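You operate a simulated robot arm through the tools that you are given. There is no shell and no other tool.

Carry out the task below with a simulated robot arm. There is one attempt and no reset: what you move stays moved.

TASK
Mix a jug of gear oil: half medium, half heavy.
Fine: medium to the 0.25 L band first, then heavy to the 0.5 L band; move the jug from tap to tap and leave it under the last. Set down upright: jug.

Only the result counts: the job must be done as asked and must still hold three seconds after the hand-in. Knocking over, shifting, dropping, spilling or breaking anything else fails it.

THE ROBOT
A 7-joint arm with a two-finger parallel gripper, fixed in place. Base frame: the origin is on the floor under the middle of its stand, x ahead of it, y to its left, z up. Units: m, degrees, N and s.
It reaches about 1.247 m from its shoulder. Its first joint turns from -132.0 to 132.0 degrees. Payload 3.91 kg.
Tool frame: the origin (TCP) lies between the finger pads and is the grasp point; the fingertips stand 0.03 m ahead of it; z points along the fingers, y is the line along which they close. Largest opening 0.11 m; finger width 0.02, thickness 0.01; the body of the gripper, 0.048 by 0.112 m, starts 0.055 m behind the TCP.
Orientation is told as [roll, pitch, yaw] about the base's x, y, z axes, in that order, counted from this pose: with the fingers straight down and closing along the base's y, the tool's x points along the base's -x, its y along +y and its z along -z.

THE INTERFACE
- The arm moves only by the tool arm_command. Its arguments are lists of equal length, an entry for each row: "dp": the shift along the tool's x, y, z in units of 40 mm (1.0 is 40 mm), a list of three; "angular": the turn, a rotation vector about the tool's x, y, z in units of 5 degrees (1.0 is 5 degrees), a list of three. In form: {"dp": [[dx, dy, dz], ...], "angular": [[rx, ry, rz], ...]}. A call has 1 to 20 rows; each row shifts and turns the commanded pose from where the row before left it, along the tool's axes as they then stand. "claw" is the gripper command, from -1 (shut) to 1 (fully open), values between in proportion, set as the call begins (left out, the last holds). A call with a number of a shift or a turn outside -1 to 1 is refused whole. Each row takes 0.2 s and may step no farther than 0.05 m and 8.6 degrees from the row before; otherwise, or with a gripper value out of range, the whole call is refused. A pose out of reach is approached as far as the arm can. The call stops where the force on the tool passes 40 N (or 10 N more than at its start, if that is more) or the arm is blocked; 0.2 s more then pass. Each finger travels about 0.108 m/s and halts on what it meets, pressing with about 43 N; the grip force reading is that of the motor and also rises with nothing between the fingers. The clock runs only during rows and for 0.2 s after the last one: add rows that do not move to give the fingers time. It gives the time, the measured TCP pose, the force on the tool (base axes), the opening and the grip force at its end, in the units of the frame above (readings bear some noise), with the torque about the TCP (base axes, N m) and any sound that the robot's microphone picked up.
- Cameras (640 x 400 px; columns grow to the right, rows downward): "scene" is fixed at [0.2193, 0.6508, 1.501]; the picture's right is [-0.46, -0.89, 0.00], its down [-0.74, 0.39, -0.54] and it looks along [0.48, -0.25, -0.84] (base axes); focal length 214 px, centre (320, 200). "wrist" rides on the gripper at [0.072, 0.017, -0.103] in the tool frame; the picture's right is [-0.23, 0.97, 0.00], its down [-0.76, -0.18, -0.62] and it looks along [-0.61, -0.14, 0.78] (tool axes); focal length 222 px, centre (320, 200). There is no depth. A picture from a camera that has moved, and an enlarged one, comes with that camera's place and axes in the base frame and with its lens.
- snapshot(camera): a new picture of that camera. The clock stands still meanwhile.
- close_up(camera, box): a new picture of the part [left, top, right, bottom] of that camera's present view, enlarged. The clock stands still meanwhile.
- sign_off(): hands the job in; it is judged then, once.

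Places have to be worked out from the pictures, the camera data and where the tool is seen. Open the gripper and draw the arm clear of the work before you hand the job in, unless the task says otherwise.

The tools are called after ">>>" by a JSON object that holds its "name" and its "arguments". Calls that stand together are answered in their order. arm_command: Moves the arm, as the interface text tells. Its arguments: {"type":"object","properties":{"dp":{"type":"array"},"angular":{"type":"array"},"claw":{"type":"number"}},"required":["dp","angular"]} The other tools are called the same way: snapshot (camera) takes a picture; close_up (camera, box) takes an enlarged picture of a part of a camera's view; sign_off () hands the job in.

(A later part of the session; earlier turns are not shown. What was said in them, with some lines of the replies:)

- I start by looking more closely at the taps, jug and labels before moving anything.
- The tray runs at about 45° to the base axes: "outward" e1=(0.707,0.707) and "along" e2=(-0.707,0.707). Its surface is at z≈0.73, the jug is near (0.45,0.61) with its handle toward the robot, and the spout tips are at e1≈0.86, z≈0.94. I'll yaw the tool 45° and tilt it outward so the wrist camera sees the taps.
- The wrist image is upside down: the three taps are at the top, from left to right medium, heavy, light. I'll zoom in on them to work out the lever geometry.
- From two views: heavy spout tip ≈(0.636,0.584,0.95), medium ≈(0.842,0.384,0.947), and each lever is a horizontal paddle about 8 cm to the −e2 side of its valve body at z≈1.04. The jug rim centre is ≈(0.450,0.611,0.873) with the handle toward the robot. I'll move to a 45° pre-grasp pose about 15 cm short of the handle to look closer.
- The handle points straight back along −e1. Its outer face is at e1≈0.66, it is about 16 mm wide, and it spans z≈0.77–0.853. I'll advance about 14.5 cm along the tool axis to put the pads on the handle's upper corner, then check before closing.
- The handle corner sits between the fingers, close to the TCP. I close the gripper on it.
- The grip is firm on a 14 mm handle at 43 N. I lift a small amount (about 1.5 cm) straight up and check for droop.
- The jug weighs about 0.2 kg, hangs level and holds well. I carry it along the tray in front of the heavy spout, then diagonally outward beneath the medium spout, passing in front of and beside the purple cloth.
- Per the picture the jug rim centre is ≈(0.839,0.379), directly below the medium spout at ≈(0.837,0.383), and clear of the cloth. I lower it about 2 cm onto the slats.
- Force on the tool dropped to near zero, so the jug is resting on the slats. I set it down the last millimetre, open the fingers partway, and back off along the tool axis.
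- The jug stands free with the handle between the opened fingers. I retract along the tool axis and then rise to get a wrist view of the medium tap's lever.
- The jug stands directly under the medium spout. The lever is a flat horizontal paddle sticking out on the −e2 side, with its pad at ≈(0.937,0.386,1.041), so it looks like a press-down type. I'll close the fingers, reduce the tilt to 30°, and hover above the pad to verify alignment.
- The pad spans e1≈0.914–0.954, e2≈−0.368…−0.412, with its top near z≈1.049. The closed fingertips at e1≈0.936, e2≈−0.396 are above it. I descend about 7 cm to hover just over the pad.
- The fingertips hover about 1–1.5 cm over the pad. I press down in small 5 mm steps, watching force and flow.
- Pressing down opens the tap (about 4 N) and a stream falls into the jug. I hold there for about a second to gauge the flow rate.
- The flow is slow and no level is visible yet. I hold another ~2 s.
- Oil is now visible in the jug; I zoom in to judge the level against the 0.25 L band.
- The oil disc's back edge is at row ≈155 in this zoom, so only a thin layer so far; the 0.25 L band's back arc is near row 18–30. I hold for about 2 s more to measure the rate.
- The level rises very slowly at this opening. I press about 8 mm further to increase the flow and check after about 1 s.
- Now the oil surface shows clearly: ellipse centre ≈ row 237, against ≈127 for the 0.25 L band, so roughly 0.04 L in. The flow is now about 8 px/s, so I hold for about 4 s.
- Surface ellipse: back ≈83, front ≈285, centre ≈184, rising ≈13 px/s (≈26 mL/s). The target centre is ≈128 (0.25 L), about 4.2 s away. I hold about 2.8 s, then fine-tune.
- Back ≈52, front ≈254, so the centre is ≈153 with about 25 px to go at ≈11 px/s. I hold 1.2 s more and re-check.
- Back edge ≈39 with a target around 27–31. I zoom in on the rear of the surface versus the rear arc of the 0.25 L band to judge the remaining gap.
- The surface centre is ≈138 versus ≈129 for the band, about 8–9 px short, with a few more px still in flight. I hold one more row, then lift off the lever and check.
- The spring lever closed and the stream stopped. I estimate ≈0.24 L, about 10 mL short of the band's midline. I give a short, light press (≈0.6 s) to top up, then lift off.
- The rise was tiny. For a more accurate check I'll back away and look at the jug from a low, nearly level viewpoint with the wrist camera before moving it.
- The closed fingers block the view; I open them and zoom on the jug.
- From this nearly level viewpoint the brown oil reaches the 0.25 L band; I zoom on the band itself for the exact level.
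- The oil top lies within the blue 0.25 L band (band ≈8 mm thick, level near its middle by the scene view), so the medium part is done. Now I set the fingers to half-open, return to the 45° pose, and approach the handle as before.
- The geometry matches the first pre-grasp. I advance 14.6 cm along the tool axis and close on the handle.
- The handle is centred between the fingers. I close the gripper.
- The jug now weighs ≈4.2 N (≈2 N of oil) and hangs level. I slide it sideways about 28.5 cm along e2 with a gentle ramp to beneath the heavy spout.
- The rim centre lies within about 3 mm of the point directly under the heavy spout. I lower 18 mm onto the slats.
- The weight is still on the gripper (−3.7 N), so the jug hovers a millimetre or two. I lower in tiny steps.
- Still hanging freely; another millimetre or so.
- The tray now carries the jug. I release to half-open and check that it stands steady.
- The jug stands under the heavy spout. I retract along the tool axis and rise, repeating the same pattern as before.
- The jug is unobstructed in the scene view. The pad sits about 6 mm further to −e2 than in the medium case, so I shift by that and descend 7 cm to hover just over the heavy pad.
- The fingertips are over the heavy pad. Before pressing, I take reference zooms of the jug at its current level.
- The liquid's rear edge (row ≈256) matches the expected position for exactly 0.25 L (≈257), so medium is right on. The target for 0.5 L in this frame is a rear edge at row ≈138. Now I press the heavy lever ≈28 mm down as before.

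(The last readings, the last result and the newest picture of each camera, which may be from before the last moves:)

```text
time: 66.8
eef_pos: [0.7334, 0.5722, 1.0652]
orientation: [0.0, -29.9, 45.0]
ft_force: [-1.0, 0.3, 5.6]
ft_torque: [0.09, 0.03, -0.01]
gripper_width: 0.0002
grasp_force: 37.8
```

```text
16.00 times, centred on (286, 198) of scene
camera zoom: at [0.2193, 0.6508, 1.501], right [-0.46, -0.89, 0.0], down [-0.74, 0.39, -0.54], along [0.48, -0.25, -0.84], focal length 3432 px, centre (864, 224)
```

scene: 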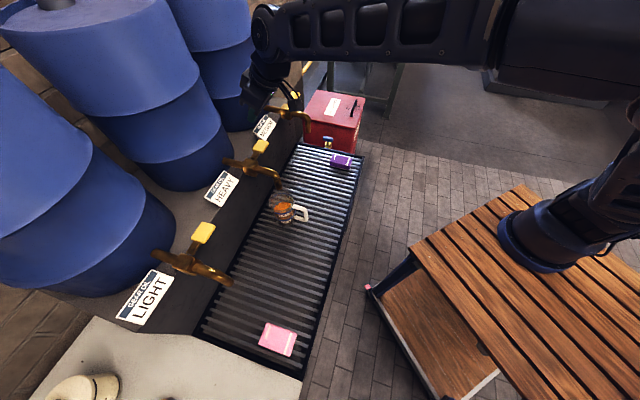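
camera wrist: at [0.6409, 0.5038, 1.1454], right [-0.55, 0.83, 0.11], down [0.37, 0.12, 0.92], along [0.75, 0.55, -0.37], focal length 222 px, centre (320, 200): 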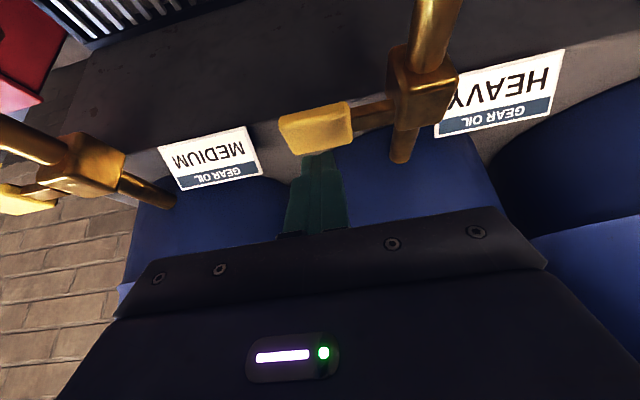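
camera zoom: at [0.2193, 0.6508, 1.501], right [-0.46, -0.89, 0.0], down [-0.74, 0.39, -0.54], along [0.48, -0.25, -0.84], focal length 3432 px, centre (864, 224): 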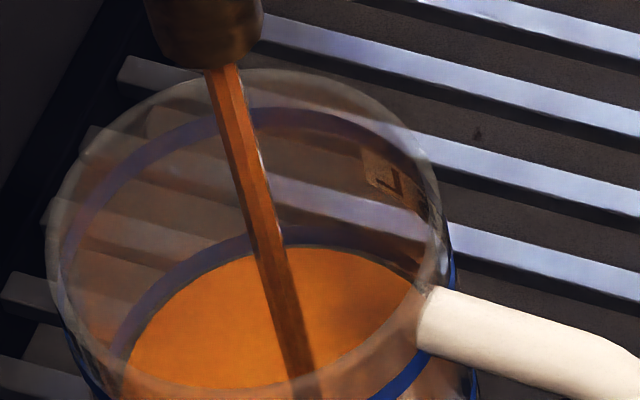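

Heavy oil flows into the jug; the rear edge is now ≈246 with a target of ≈138. I hold 4 s and re-measure.

>>> {"name": "arm_command", "arguments": {"dp": [[0, 0, 0], [0, 0, 0], [0, 0, 0], [0, 0, 0], [0, 0, 0], [0, 0, 0], [0, 0, 0], [0, 0, 0], [0, 0, 0], [0, 0, 0], [0, 0, 0], [0, 0, 0], [0, 0, 0], [0, 0, 0], [0, 0, 0], [0, 0, 0], [0, 0, 0], [0, 0, 0], [0, 0, 0]], "angular": [[0, 0, 0], [0, 0, 0], [0, 0, 0], [0, 0, 0], [0, 0, 0], [0, 0, 0], [0, 0, 0], [0, 0, 0], [0, 0, 0], [0, 0, 0], [0, 0, 0], [0, 0, 0], [0, 0, 0], [0, 0, 0], [0, 0, 0], [0, 0, 0], [0, 0, 0], [0, 0, 0], [0, 0, 0]]}}

>>> {"name": "close_up", "arguments": {"camera": "scene", "box": [266, 186, 306, 211]}}

>>> {"name": "close_up", "arguments": {"camera": "scene", "box": [266, 203, 306, 228]}}

```text
time: 70.8
eef_pos: [0.7333, 0.5731, 1.0645]
orientation: [0.0, -30.0, 45.0]
ft_force: [1.3, -0.7, 5.8]
ft_torque: [0.04, 0.01, 0.01]
gripper_width: 0.0
grasp_force: 37.8
```

```text
16.00 times, centred on (286, 198) of scene
camera zoom: at [0.2193, 0.6508, 1.501], right [-0.46, -0.89, 0.0], down [-0.74, 0.39, -0.54], along [0.48, -0.25, -0.84], focal length 3432 px, centre (864, 224)
```

zoom: 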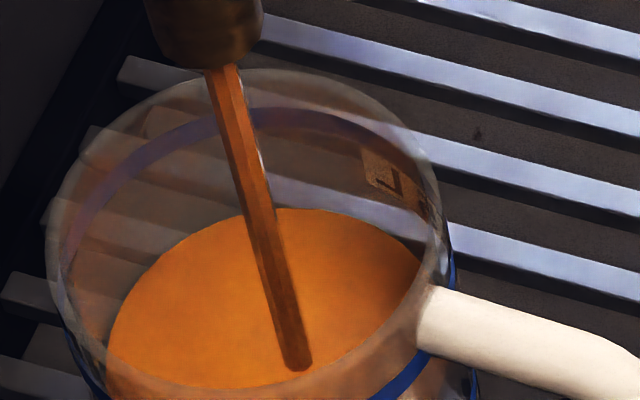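

```text
16.00 times, centred on (286, 216) of scene
camera zoom: at [0.2193, 0.6508, 1.501], right [-0.46, -0.89, 0.0], down [-0.74, 0.39, -0.54], along [0.48, -0.25, -0.84], focal length 3432 px, centre (864, -48)
```

zoom: 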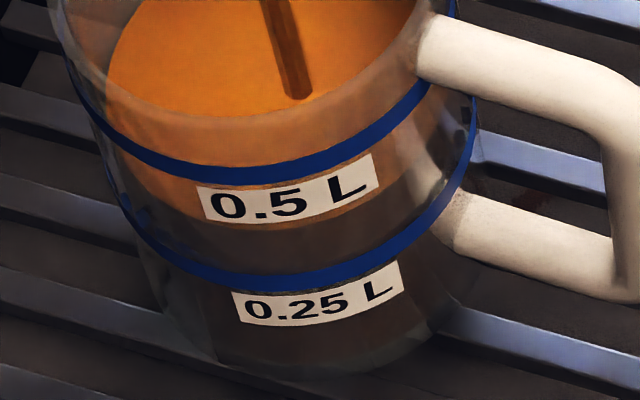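

Rear edge ≈208 (≈0.345 L), rising ≈9.5 px/s (≈21 mL/s), with about 71 px remaining. I hold 4.2 s more.

>>> {"name": "arm_command", "arguments": {"dp": [[0, 0, 0], [0, 0, 0], [0, 0, 0], [0, 0, 0], [0, 0, 0], [0, 0, 0], [0, 0, 0], [0, 0, 0], [0, 0, 0], [0, 0, 0], [0, 0, 0], [0, 0, 0], [0, 0, 0], [0, 0, 0], [0, 0, 0], [0, 0, 0], [0, 0, 0], [0, 0, 0], [0, 0, 0], [0, 0, 0]], "angular": [[0, 0, 0], [0, 0, 0], [0, 0, 0], [0, 0, 0], [0, 0, 0], [0, 0, 0], [0, 0, 0], [0, 0, 0], [0, 0, 0], [0, 0, 0], [0, 0, 0], [0, 0, 0], [0, 0, 0], [0, 0, 0], [0, 0, 0], [0, 0, 0], [0, 0, 0], [0, 0, 0], [0, 0, 0], [0, 0, 0]]}}

>>> {"name": "close_up", "arguments": {"camera": "scene", "box": [266, 186, 306, 211]}}

>>> {"name": "close_up", "arguments": {"camera": "scene", "box": [266, 203, 306, 228]}}

```text
time: 75.0
eef_pos: [0.7349, 0.5714, 1.0645]
orientation: [0.0, -30.0, 44.9]
ft_force: [0.7, -1.1, 5.8]
ft_torque: [0.03, -0.02, 0.03]
gripper_width: 0.0
grasp_force: 37.3
```

```text
16.00 times, centred on (286, 198) of scene
camera zoom: at [0.2193, 0.6508, 1.501], right [-0.46, -0.89, 0.0], down [-0.74, 0.39, -0.54], along [0.48, -0.25, -0.84], focal length 3432 px, centre (864, 224)
```

zoom: 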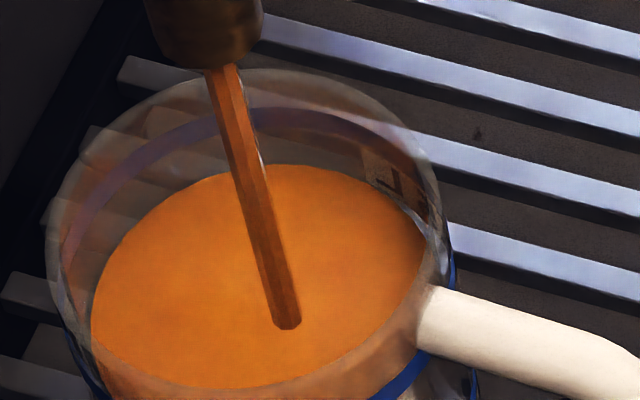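

```text
16.00 times, centred on (286, 216) of scene
camera zoom: at [0.2193, 0.6508, 1.501], right [-0.46, -0.89, 0.0], down [-0.74, 0.39, -0.54], along [0.48, -0.25, -0.84], focal length 3432 px, centre (864, -48)
```

zoom: 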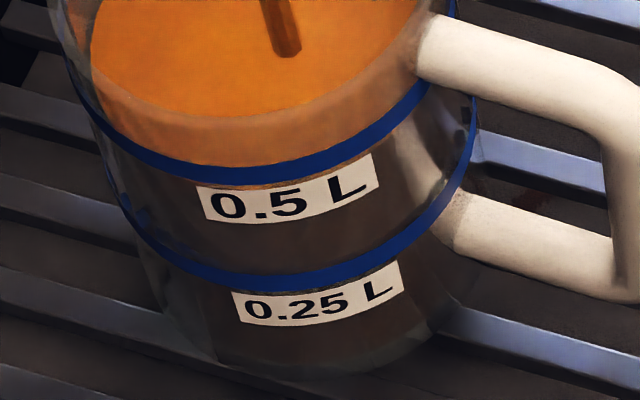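

Rear edge ≈164 (≈0.43 L), about 30 px to go at ≈10.5 px/s. I hold 1.8 s, then re-check before the final bit.

>>> {"name": "arm_command", "arguments": {"dp": [[0, 0, 0], [0, 0, 0], [0, 0, 0], [0, 0, 0], [0, 0, 0], [0, 0, 0], [0, 0, 0], [0, 0, 0]], "angular": [[0, 0, 0], [0, 0, 0], [0, 0, 0], [0, 0, 0], [0, 0, 0], [0, 0, 0], [0, 0, 0], [0, 0, 0]]}}

>>> {"name": "close_up", "arguments": {"camera": "scene", "box": [266, 186, 306, 211]}}

>>> {"name": "close_up", "arguments": {"camera": "scene", "box": [266, 203, 306, 228]}}

```text
time: 76.8
eef_pos: [0.7339, 0.5723, 1.0648]
orientation: [0.0, -30.0, 45.1]
ft_force: [1.2, -0.6, 5.5]
ft_torque: [0.07, -0.02, -0.02]
gripper_width: 0.0001
grasp_force: 37.7
```

```text
16.00 times, centred on (286, 198) of scene
camera zoom: at [0.2193, 0.6508, 1.501], right [-0.46, -0.89, 0.0], down [-0.74, 0.39, -0.54], along [0.48, -0.25, -0.84], focal length 3432 px, centre (864, 224)
```

zoom: 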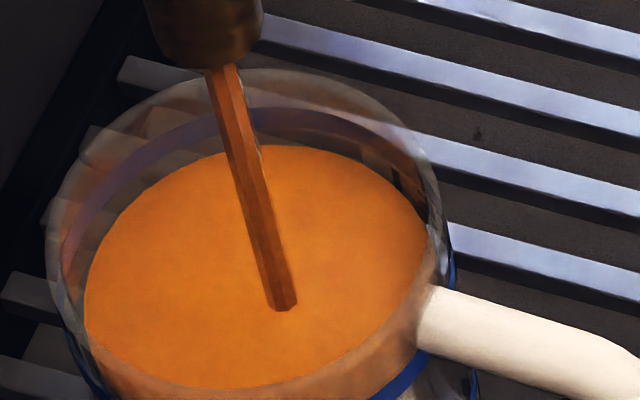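

```text
16.00 times, centred on (286, 216) of scene
camera zoom: at [0.2193, 0.6508, 1.501], right [-0.46, -0.89, 0.0], down [-0.74, 0.39, -0.54], along [0.48, -0.25, -0.84], focal length 3432 px, centre (864, -48)
```

zoom: 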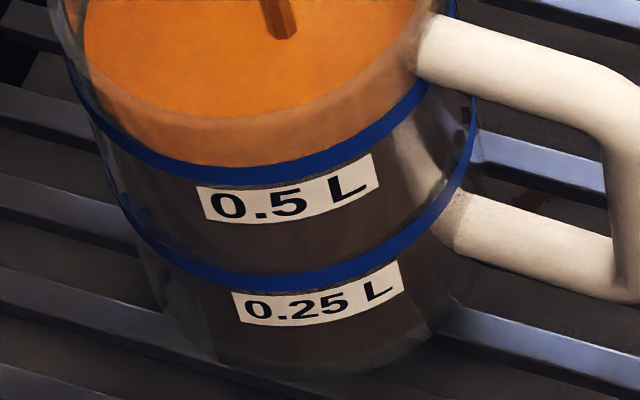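

Rear edge ≈145, target ≈135±2, with about 2–3 px still in flight after release. I hold 0.4 s more and lift off.

>>> {"name": "arm_command", "arguments": {"dp": [[0, 0, 0], [0, 0, 0], [-0.375, 0, -0.65], [-0.375, 0, -0.65], [0, 0, 0], [0, 0, 0]], "angular": [[0, 0, 0], [0, 0, 0], [0, 0, 0], [0, 0, 0], [0, 0, 0], [0, 0, 0]]}}

>>> {"name": "close_up", "arguments": {"camera": "scene", "box": [266, 186, 306, 211]}}

>>> {"name": "close_up", "arguments": {"camera": "scene", "box": [266, 203, 306, 228]}}

>>> {"name": "close_up", "arguments": {"camera": "scene", "box": [230, 110, 340, 240]}}

```text
time: 78.2
eef_pos: [0.7353, 0.5713, 1.1241]
orientation: [-0.1, -30.0, 45.0]
ft_force: [0.1, -0.1, 0.7]
ft_torque: [0.03, 0.01, -0.01]
gripper_width: 0.0
grasp_force: 37.7
```

```text
16.00 times, centred on (286, 198) of scene
camera zoom: at [0.2193, 0.6508, 1.501], right [-0.46, -0.89, 0.0], down [-0.74, 0.39, -0.54], along [0.48, -0.25, -0.84], focal length 3432 px, centre (864, 224)
```

zoom: 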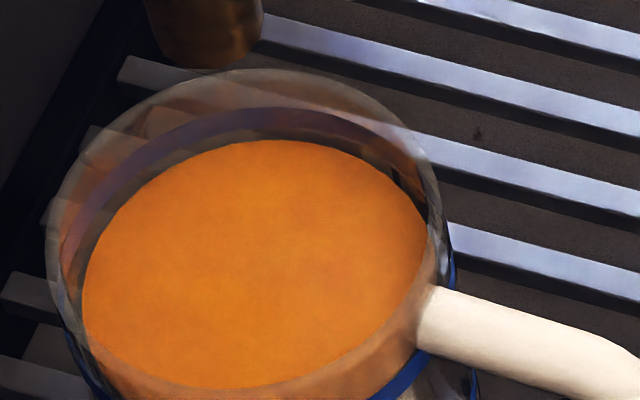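

```text
16.00 times, centred on (286, 216) of scene
camera zoom: at [0.2193, 0.6508, 1.501], right [-0.46, -0.89, 0.0], down [-0.74, 0.39, -0.54], along [0.48, -0.25, -0.84], focal length 3432 px, centre (864, -48)
```

zoom: 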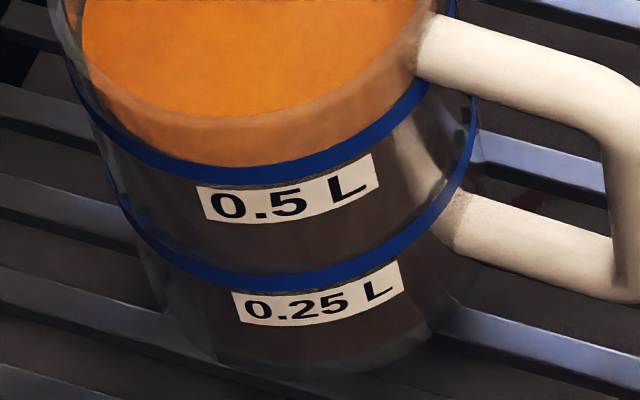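

```text
3.08 times, centred on (285, 175) of scene
camera zoom: at [0.2193, 0.6508, 1.501], right [-0.46, -0.89, 0.0], down [-0.74, 0.39, -0.54], along [0.48, -0.25, -0.84], focal length 660 px, centre (428, 277)
```

zoom: 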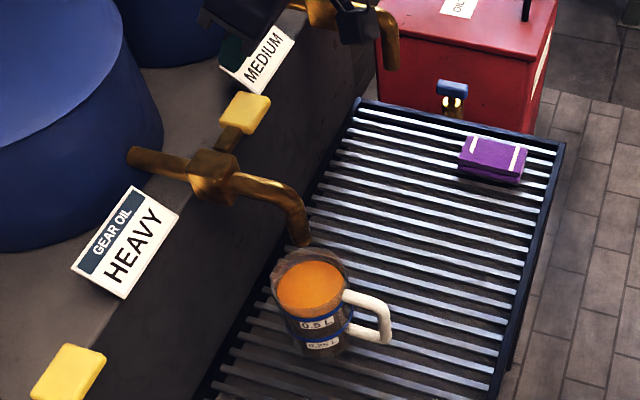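

The stream stopped; the rear edge is ≈140, i.e. ≈0.49 L, inside the band but in its lower half. I give a light top-up press (as done for medium) for ≈1.6 s, then lift.

>>> {"name": "arm_command", "arguments": {"dp": [[0.343, 0, 0.594], [0.343, 0, 0.594], [0, 0, 0], [0, 0, 0], [0, 0, 0], [0, 0, 0], [0, 0, 0], [0, 0, 0], [0, 0, 0], [0, 0, 0], [-0.375, 0, -0.65], [-0.375, 0, -0.65], [0, 0, 0], [0, 0, 0]], "angular": [[0, 0, 0], [0, 0, 0], [0, 0, 0], [0, 0, 0], [0, 0, 0], [0, 0, 0], [0, 0, 0], [0, 0, 0], [0, 0, 0], [0, 0, 0], [0, 0, 0], [0, 0, 0], [0, 0, 0], [0, 0, 0]]}}

>>> {"name": "close_up", "arguments": {"camera": "scene", "box": [266, 186, 306, 211]}}

>>> {"name": "close_up", "arguments": {"camera": "scene", "box": [266, 203, 306, 228]}}

```text
time: 81.2
eef_pos: [0.7345, 0.5703, 1.1296]
orientation: [0.0, -30.0, 45.0]
ft_force: [-1.1, -0.3, -0.1]
ft_torque: [0.01, -0.04, -0.03]
gripper_width: 0.0001
grasp_force: 37.8
```

```text
16.00 times, centred on (286, 198) of scene
camera zoom: at [0.2193, 0.6508, 1.501], right [-0.46, -0.89, 0.0], down [-0.74, 0.39, -0.54], along [0.48, -0.25, -0.84], focal length 3432 px, centre (864, 224)
```

zoom: 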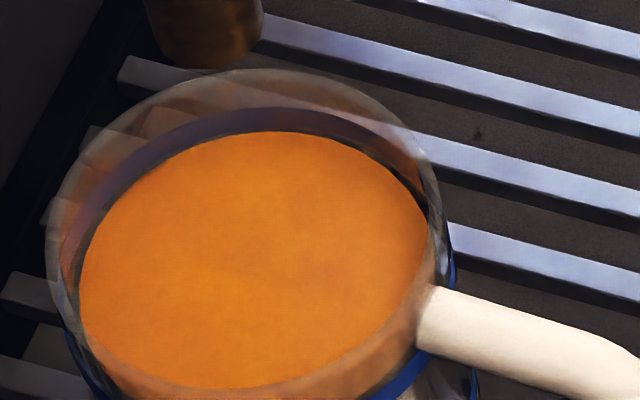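

```text
16.00 times, centred on (286, 216) of scene
camera zoom: at [0.2193, 0.6508, 1.501], right [-0.46, -0.89, 0.0], down [-0.74, 0.39, -0.54], along [0.48, -0.25, -0.84], focal length 3432 px, centre (864, -48)
```

zoom: 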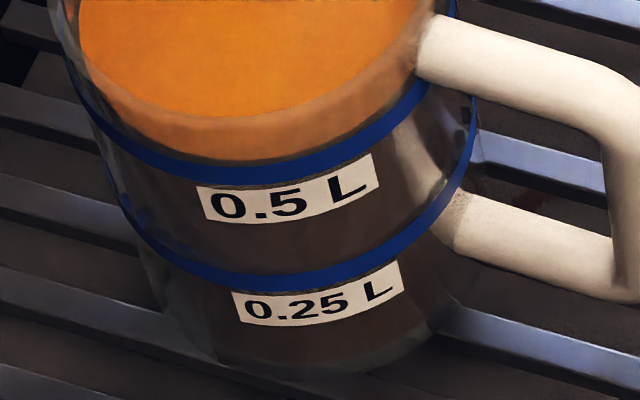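

The surface's rear edge is ≈131 and its front edge ≈431 (just above the band's front upper edge), so the centre ≈281 equals the 0.5 L band centre (280.5). The level is on the band, so I back the arm away and check from a level viewpoint.

>>> {"name": "arm_command", "arguments": {"dp": [[0.835, 0, -0.554], [0.835, 0, -0.554], [0.835, 0, -0.554], [0.835, 0, -0.554], [0.835, 0, -0.554], [0.835, 0, -0.554], [0.835, 0, -0.554], [0.835, 0, -0.554], [0, 0.3, 0], [0, 0.3, 0], [0, 0.3, 0], [0, 0.3, 0], [0, 0.3, 0], [0, 0.3, 0]], "angular": [[0, 0, 0], [0, 0, 0], [0, 0, 0], [0, 0, 0], [0, 0, 0], [0, 0, 0], [0, 0, 0], [0, 0, 0], [0, -1, 0], [0, -1, 0], [0, -1, 0], [0, -1, 0], [0, -1, 0], [0, -1, 0]]}}

>>> {"name": "arm_command", "arguments": {"dp": [[0.96, 0, 0.555], [0.96, 0, 0.555], [0.96, 0, 0.555], [0.96, 0, 0.555], [0.96, 0, 0.555], [0.96, 0, 0.555], [0, 0, 0], [0, 0, 0], [0, 0, 0]], "angular": [[0, 0, 0], [0, 0, 0], [0, 0, 0], [0, 0, 0], [0, 0, 0], [0, 0, 0], [0, 0, 0], [0, 0, 0], [0, 0, 0]], "claw": 1}}

>>> {"name": "snapshot", "arguments": {"camera": "wrist"}}

>>> {"name": "close_up", "arguments": {"camera": "wrist", "box": [300, 110, 380, 200]}}

```text
time: 84.2
eef_pos: [0.4558, 0.3961, 1.1502]
orientation: [0.0, -60.1, 44.9]
ft_force: [1.0, -0.2, -0.1]
ft_torque: [0.03, 0.01, 0.03]
gripper_width: 0.0
grasp_force: 37.8
```

```text
time: 86.2
eef_pos: [0.4587, 0.3959, 0.8832]
orientation: [0.0, -60.1, 45.1]
ft_force: [-0.4, -0.1, -0.5]
ft_torque: [-0.05, -0.01, 0.01]
gripper_width: 0.11
grasp_force: 0.1
```

```text
taken
camera wrist: at [0.3562, 0.3191, 0.8726], right [-0.61, 0.77, 0.2], down [0.01, -0.24, 0.97], along [0.79, 0.59, 0.13], focal length 222 px, centre (320, 200)
```

wrist: 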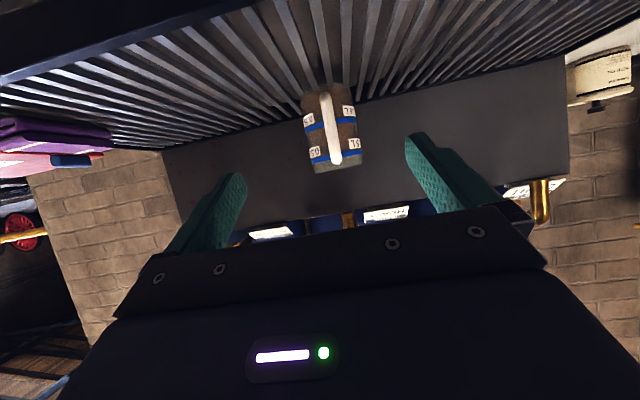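

```text
4.44 times, centred on (340, 155) of wrist
camera zoom: at [0.3562, 0.3191, 0.8726], right [-0.61, 0.77, 0.2], down [0.01, -0.24, 0.97], along [0.79, 0.59, 0.13], focal length 987 px, centre (231, 400)
```

zoom: 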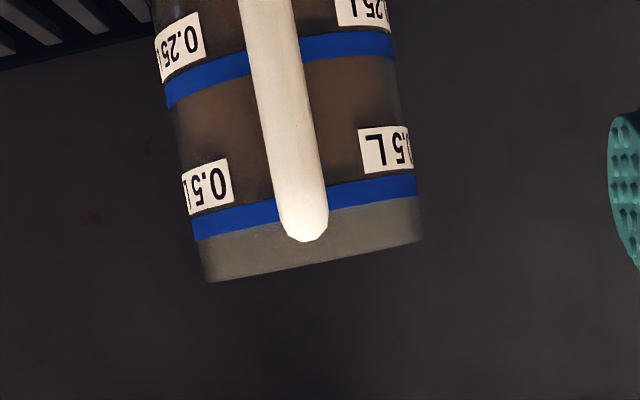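

From the side, brown oil fills up to the 0.5 L band with clear glass above. I zoom once more to confirm, and check the whole scene.

>>> {"name": "close_up", "arguments": {"camera": "wrist", "box": [334, 140, 366, 164]}}

>>> {"name": "snapshot", "arguments": {"camera": "scene"}}

>>> {"name": "close_up", "arguments": {"camera": "scene", "box": [220, 60, 380, 240]}}

```text
16.00 times, centred on (350, 152) of wrist
camera zoom: at [0.3562, 0.3191, 0.8726], right [-0.61, 0.77, 0.2], down [0.01, -0.24, 0.97], along [0.79, 0.59, 0.13], focal length 3554 px, centre (-160, 968)
```

zoom: 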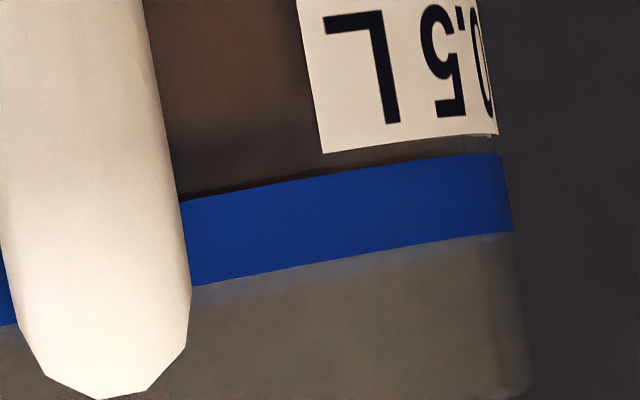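

```text
taken
```

scene: 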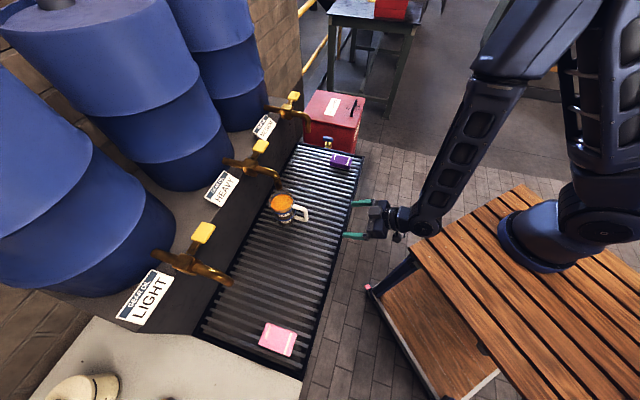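

```text
2.22 times, centred on (300, 150) of scene
camera zoom: at [0.2193, 0.6508, 1.501], right [-0.46, -0.89, 0.0], down [-0.74, 0.39, -0.54], along [0.48, -0.25, -0.84], focal length 477 px, centre (364, 311)
```

zoom: 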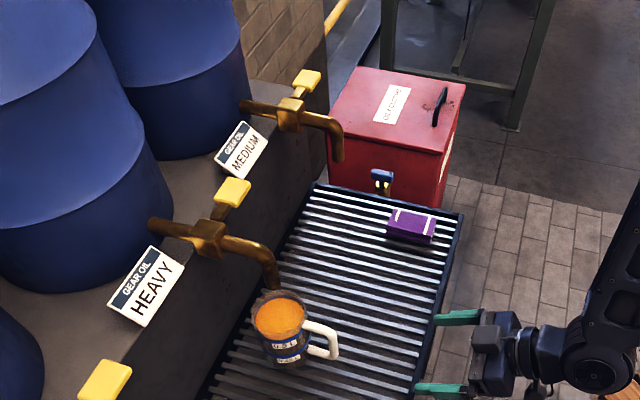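

Oil stands within the 0.5 L band, the jug is upright under the heavy tap, both levers are up with no drips, and nothing else has moved. I draw the open gripper further back and up, clear of the work.

>>> {"name": "arm_command", "arguments": {"dp": [[0, 0, -0.8], [0, 0, -0.8], [0, 0, -0.8], [-0.8, 0, -0.46], [-0.8, 0, -0.46], [-0.8, 0, -0.46], [-0.8, 0, -0.46], [-0.8, 0, -0.46], [0, 0, 0], [0, 0, 0], [0, 0, 0]], "angular": [[0, 0, 0], [0, 0, 0], [0, 0, 0], [0, 0, 0], [0, 0, 0], [0, 0, 0], [0, 0, 0], [0, 0, 0], [0, 0, 0], [0, 0, 0], [0, 0, 0]], "claw": 1}}

>>> {"name": "snapshot", "arguments": {"camera": "scene"}}

>>> {"name": "close_up", "arguments": {"camera": "scene", "box": [266, 186, 306, 211]}}

```text
time: 88.6
eef_pos: [0.426, 0.396, 1.1134]
orientation: [0.0, -60.0, 44.9]
ft_force: [0.3, 1.2, -0.9]
ft_torque: [-0.01, 0.01, -0.01]
gripper_width: 0.1102
grasp_force: 0.1
out of reach, approached as far as the arm can: row 1, 2, 3
```

```text
taken
```

scene: 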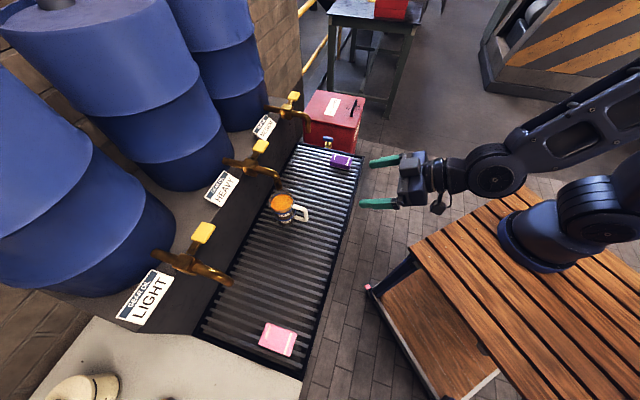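

```text
16.00 times, centred on (286, 198) of scene
camera zoom: at [0.2193, 0.6508, 1.501], right [-0.46, -0.89, 0.0], down [-0.74, 0.39, -0.54], along [0.48, -0.25, -0.84], focal length 3432 px, centre (864, 224)
```

zoom: 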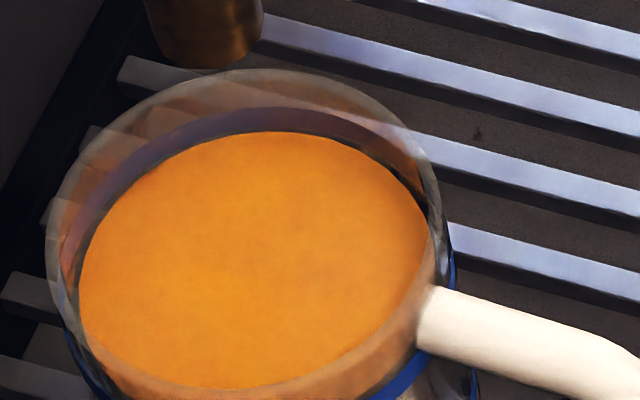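

The level is unchanged at the 0.5 L band, the taps are closed, the jug is upright under the heavy tap, and the arm is clear with the gripper open. I hand the job in.

>>> {"name": "sign_off", "arguments": {}}

```text
The job is handed in.
```

The gear oil is mixed: the jug holds medium up to the 0.25 L band and heavy on top of that up to the 0.5 L band. I've handed the job in, but no verdict came back.

- **Levels:** by my reading of the pictures, both fills ended near the middle of their bands, within about 10 mL. A side view with the wrist camera showed the oil level within the band each time.
- **Jug:** it stands upright under the heavy tap, where I left it after the last fill.
- **Taps:** both levers sprang back up when I let go. I saw no drips from either spout, and the oil level had not changed at my last look.
- **Surroundings:** the purple and pink cloths and the bin look untouched, and I saw no spills.
- **Arm:** the gripper is open and drawn back clear of the tray.
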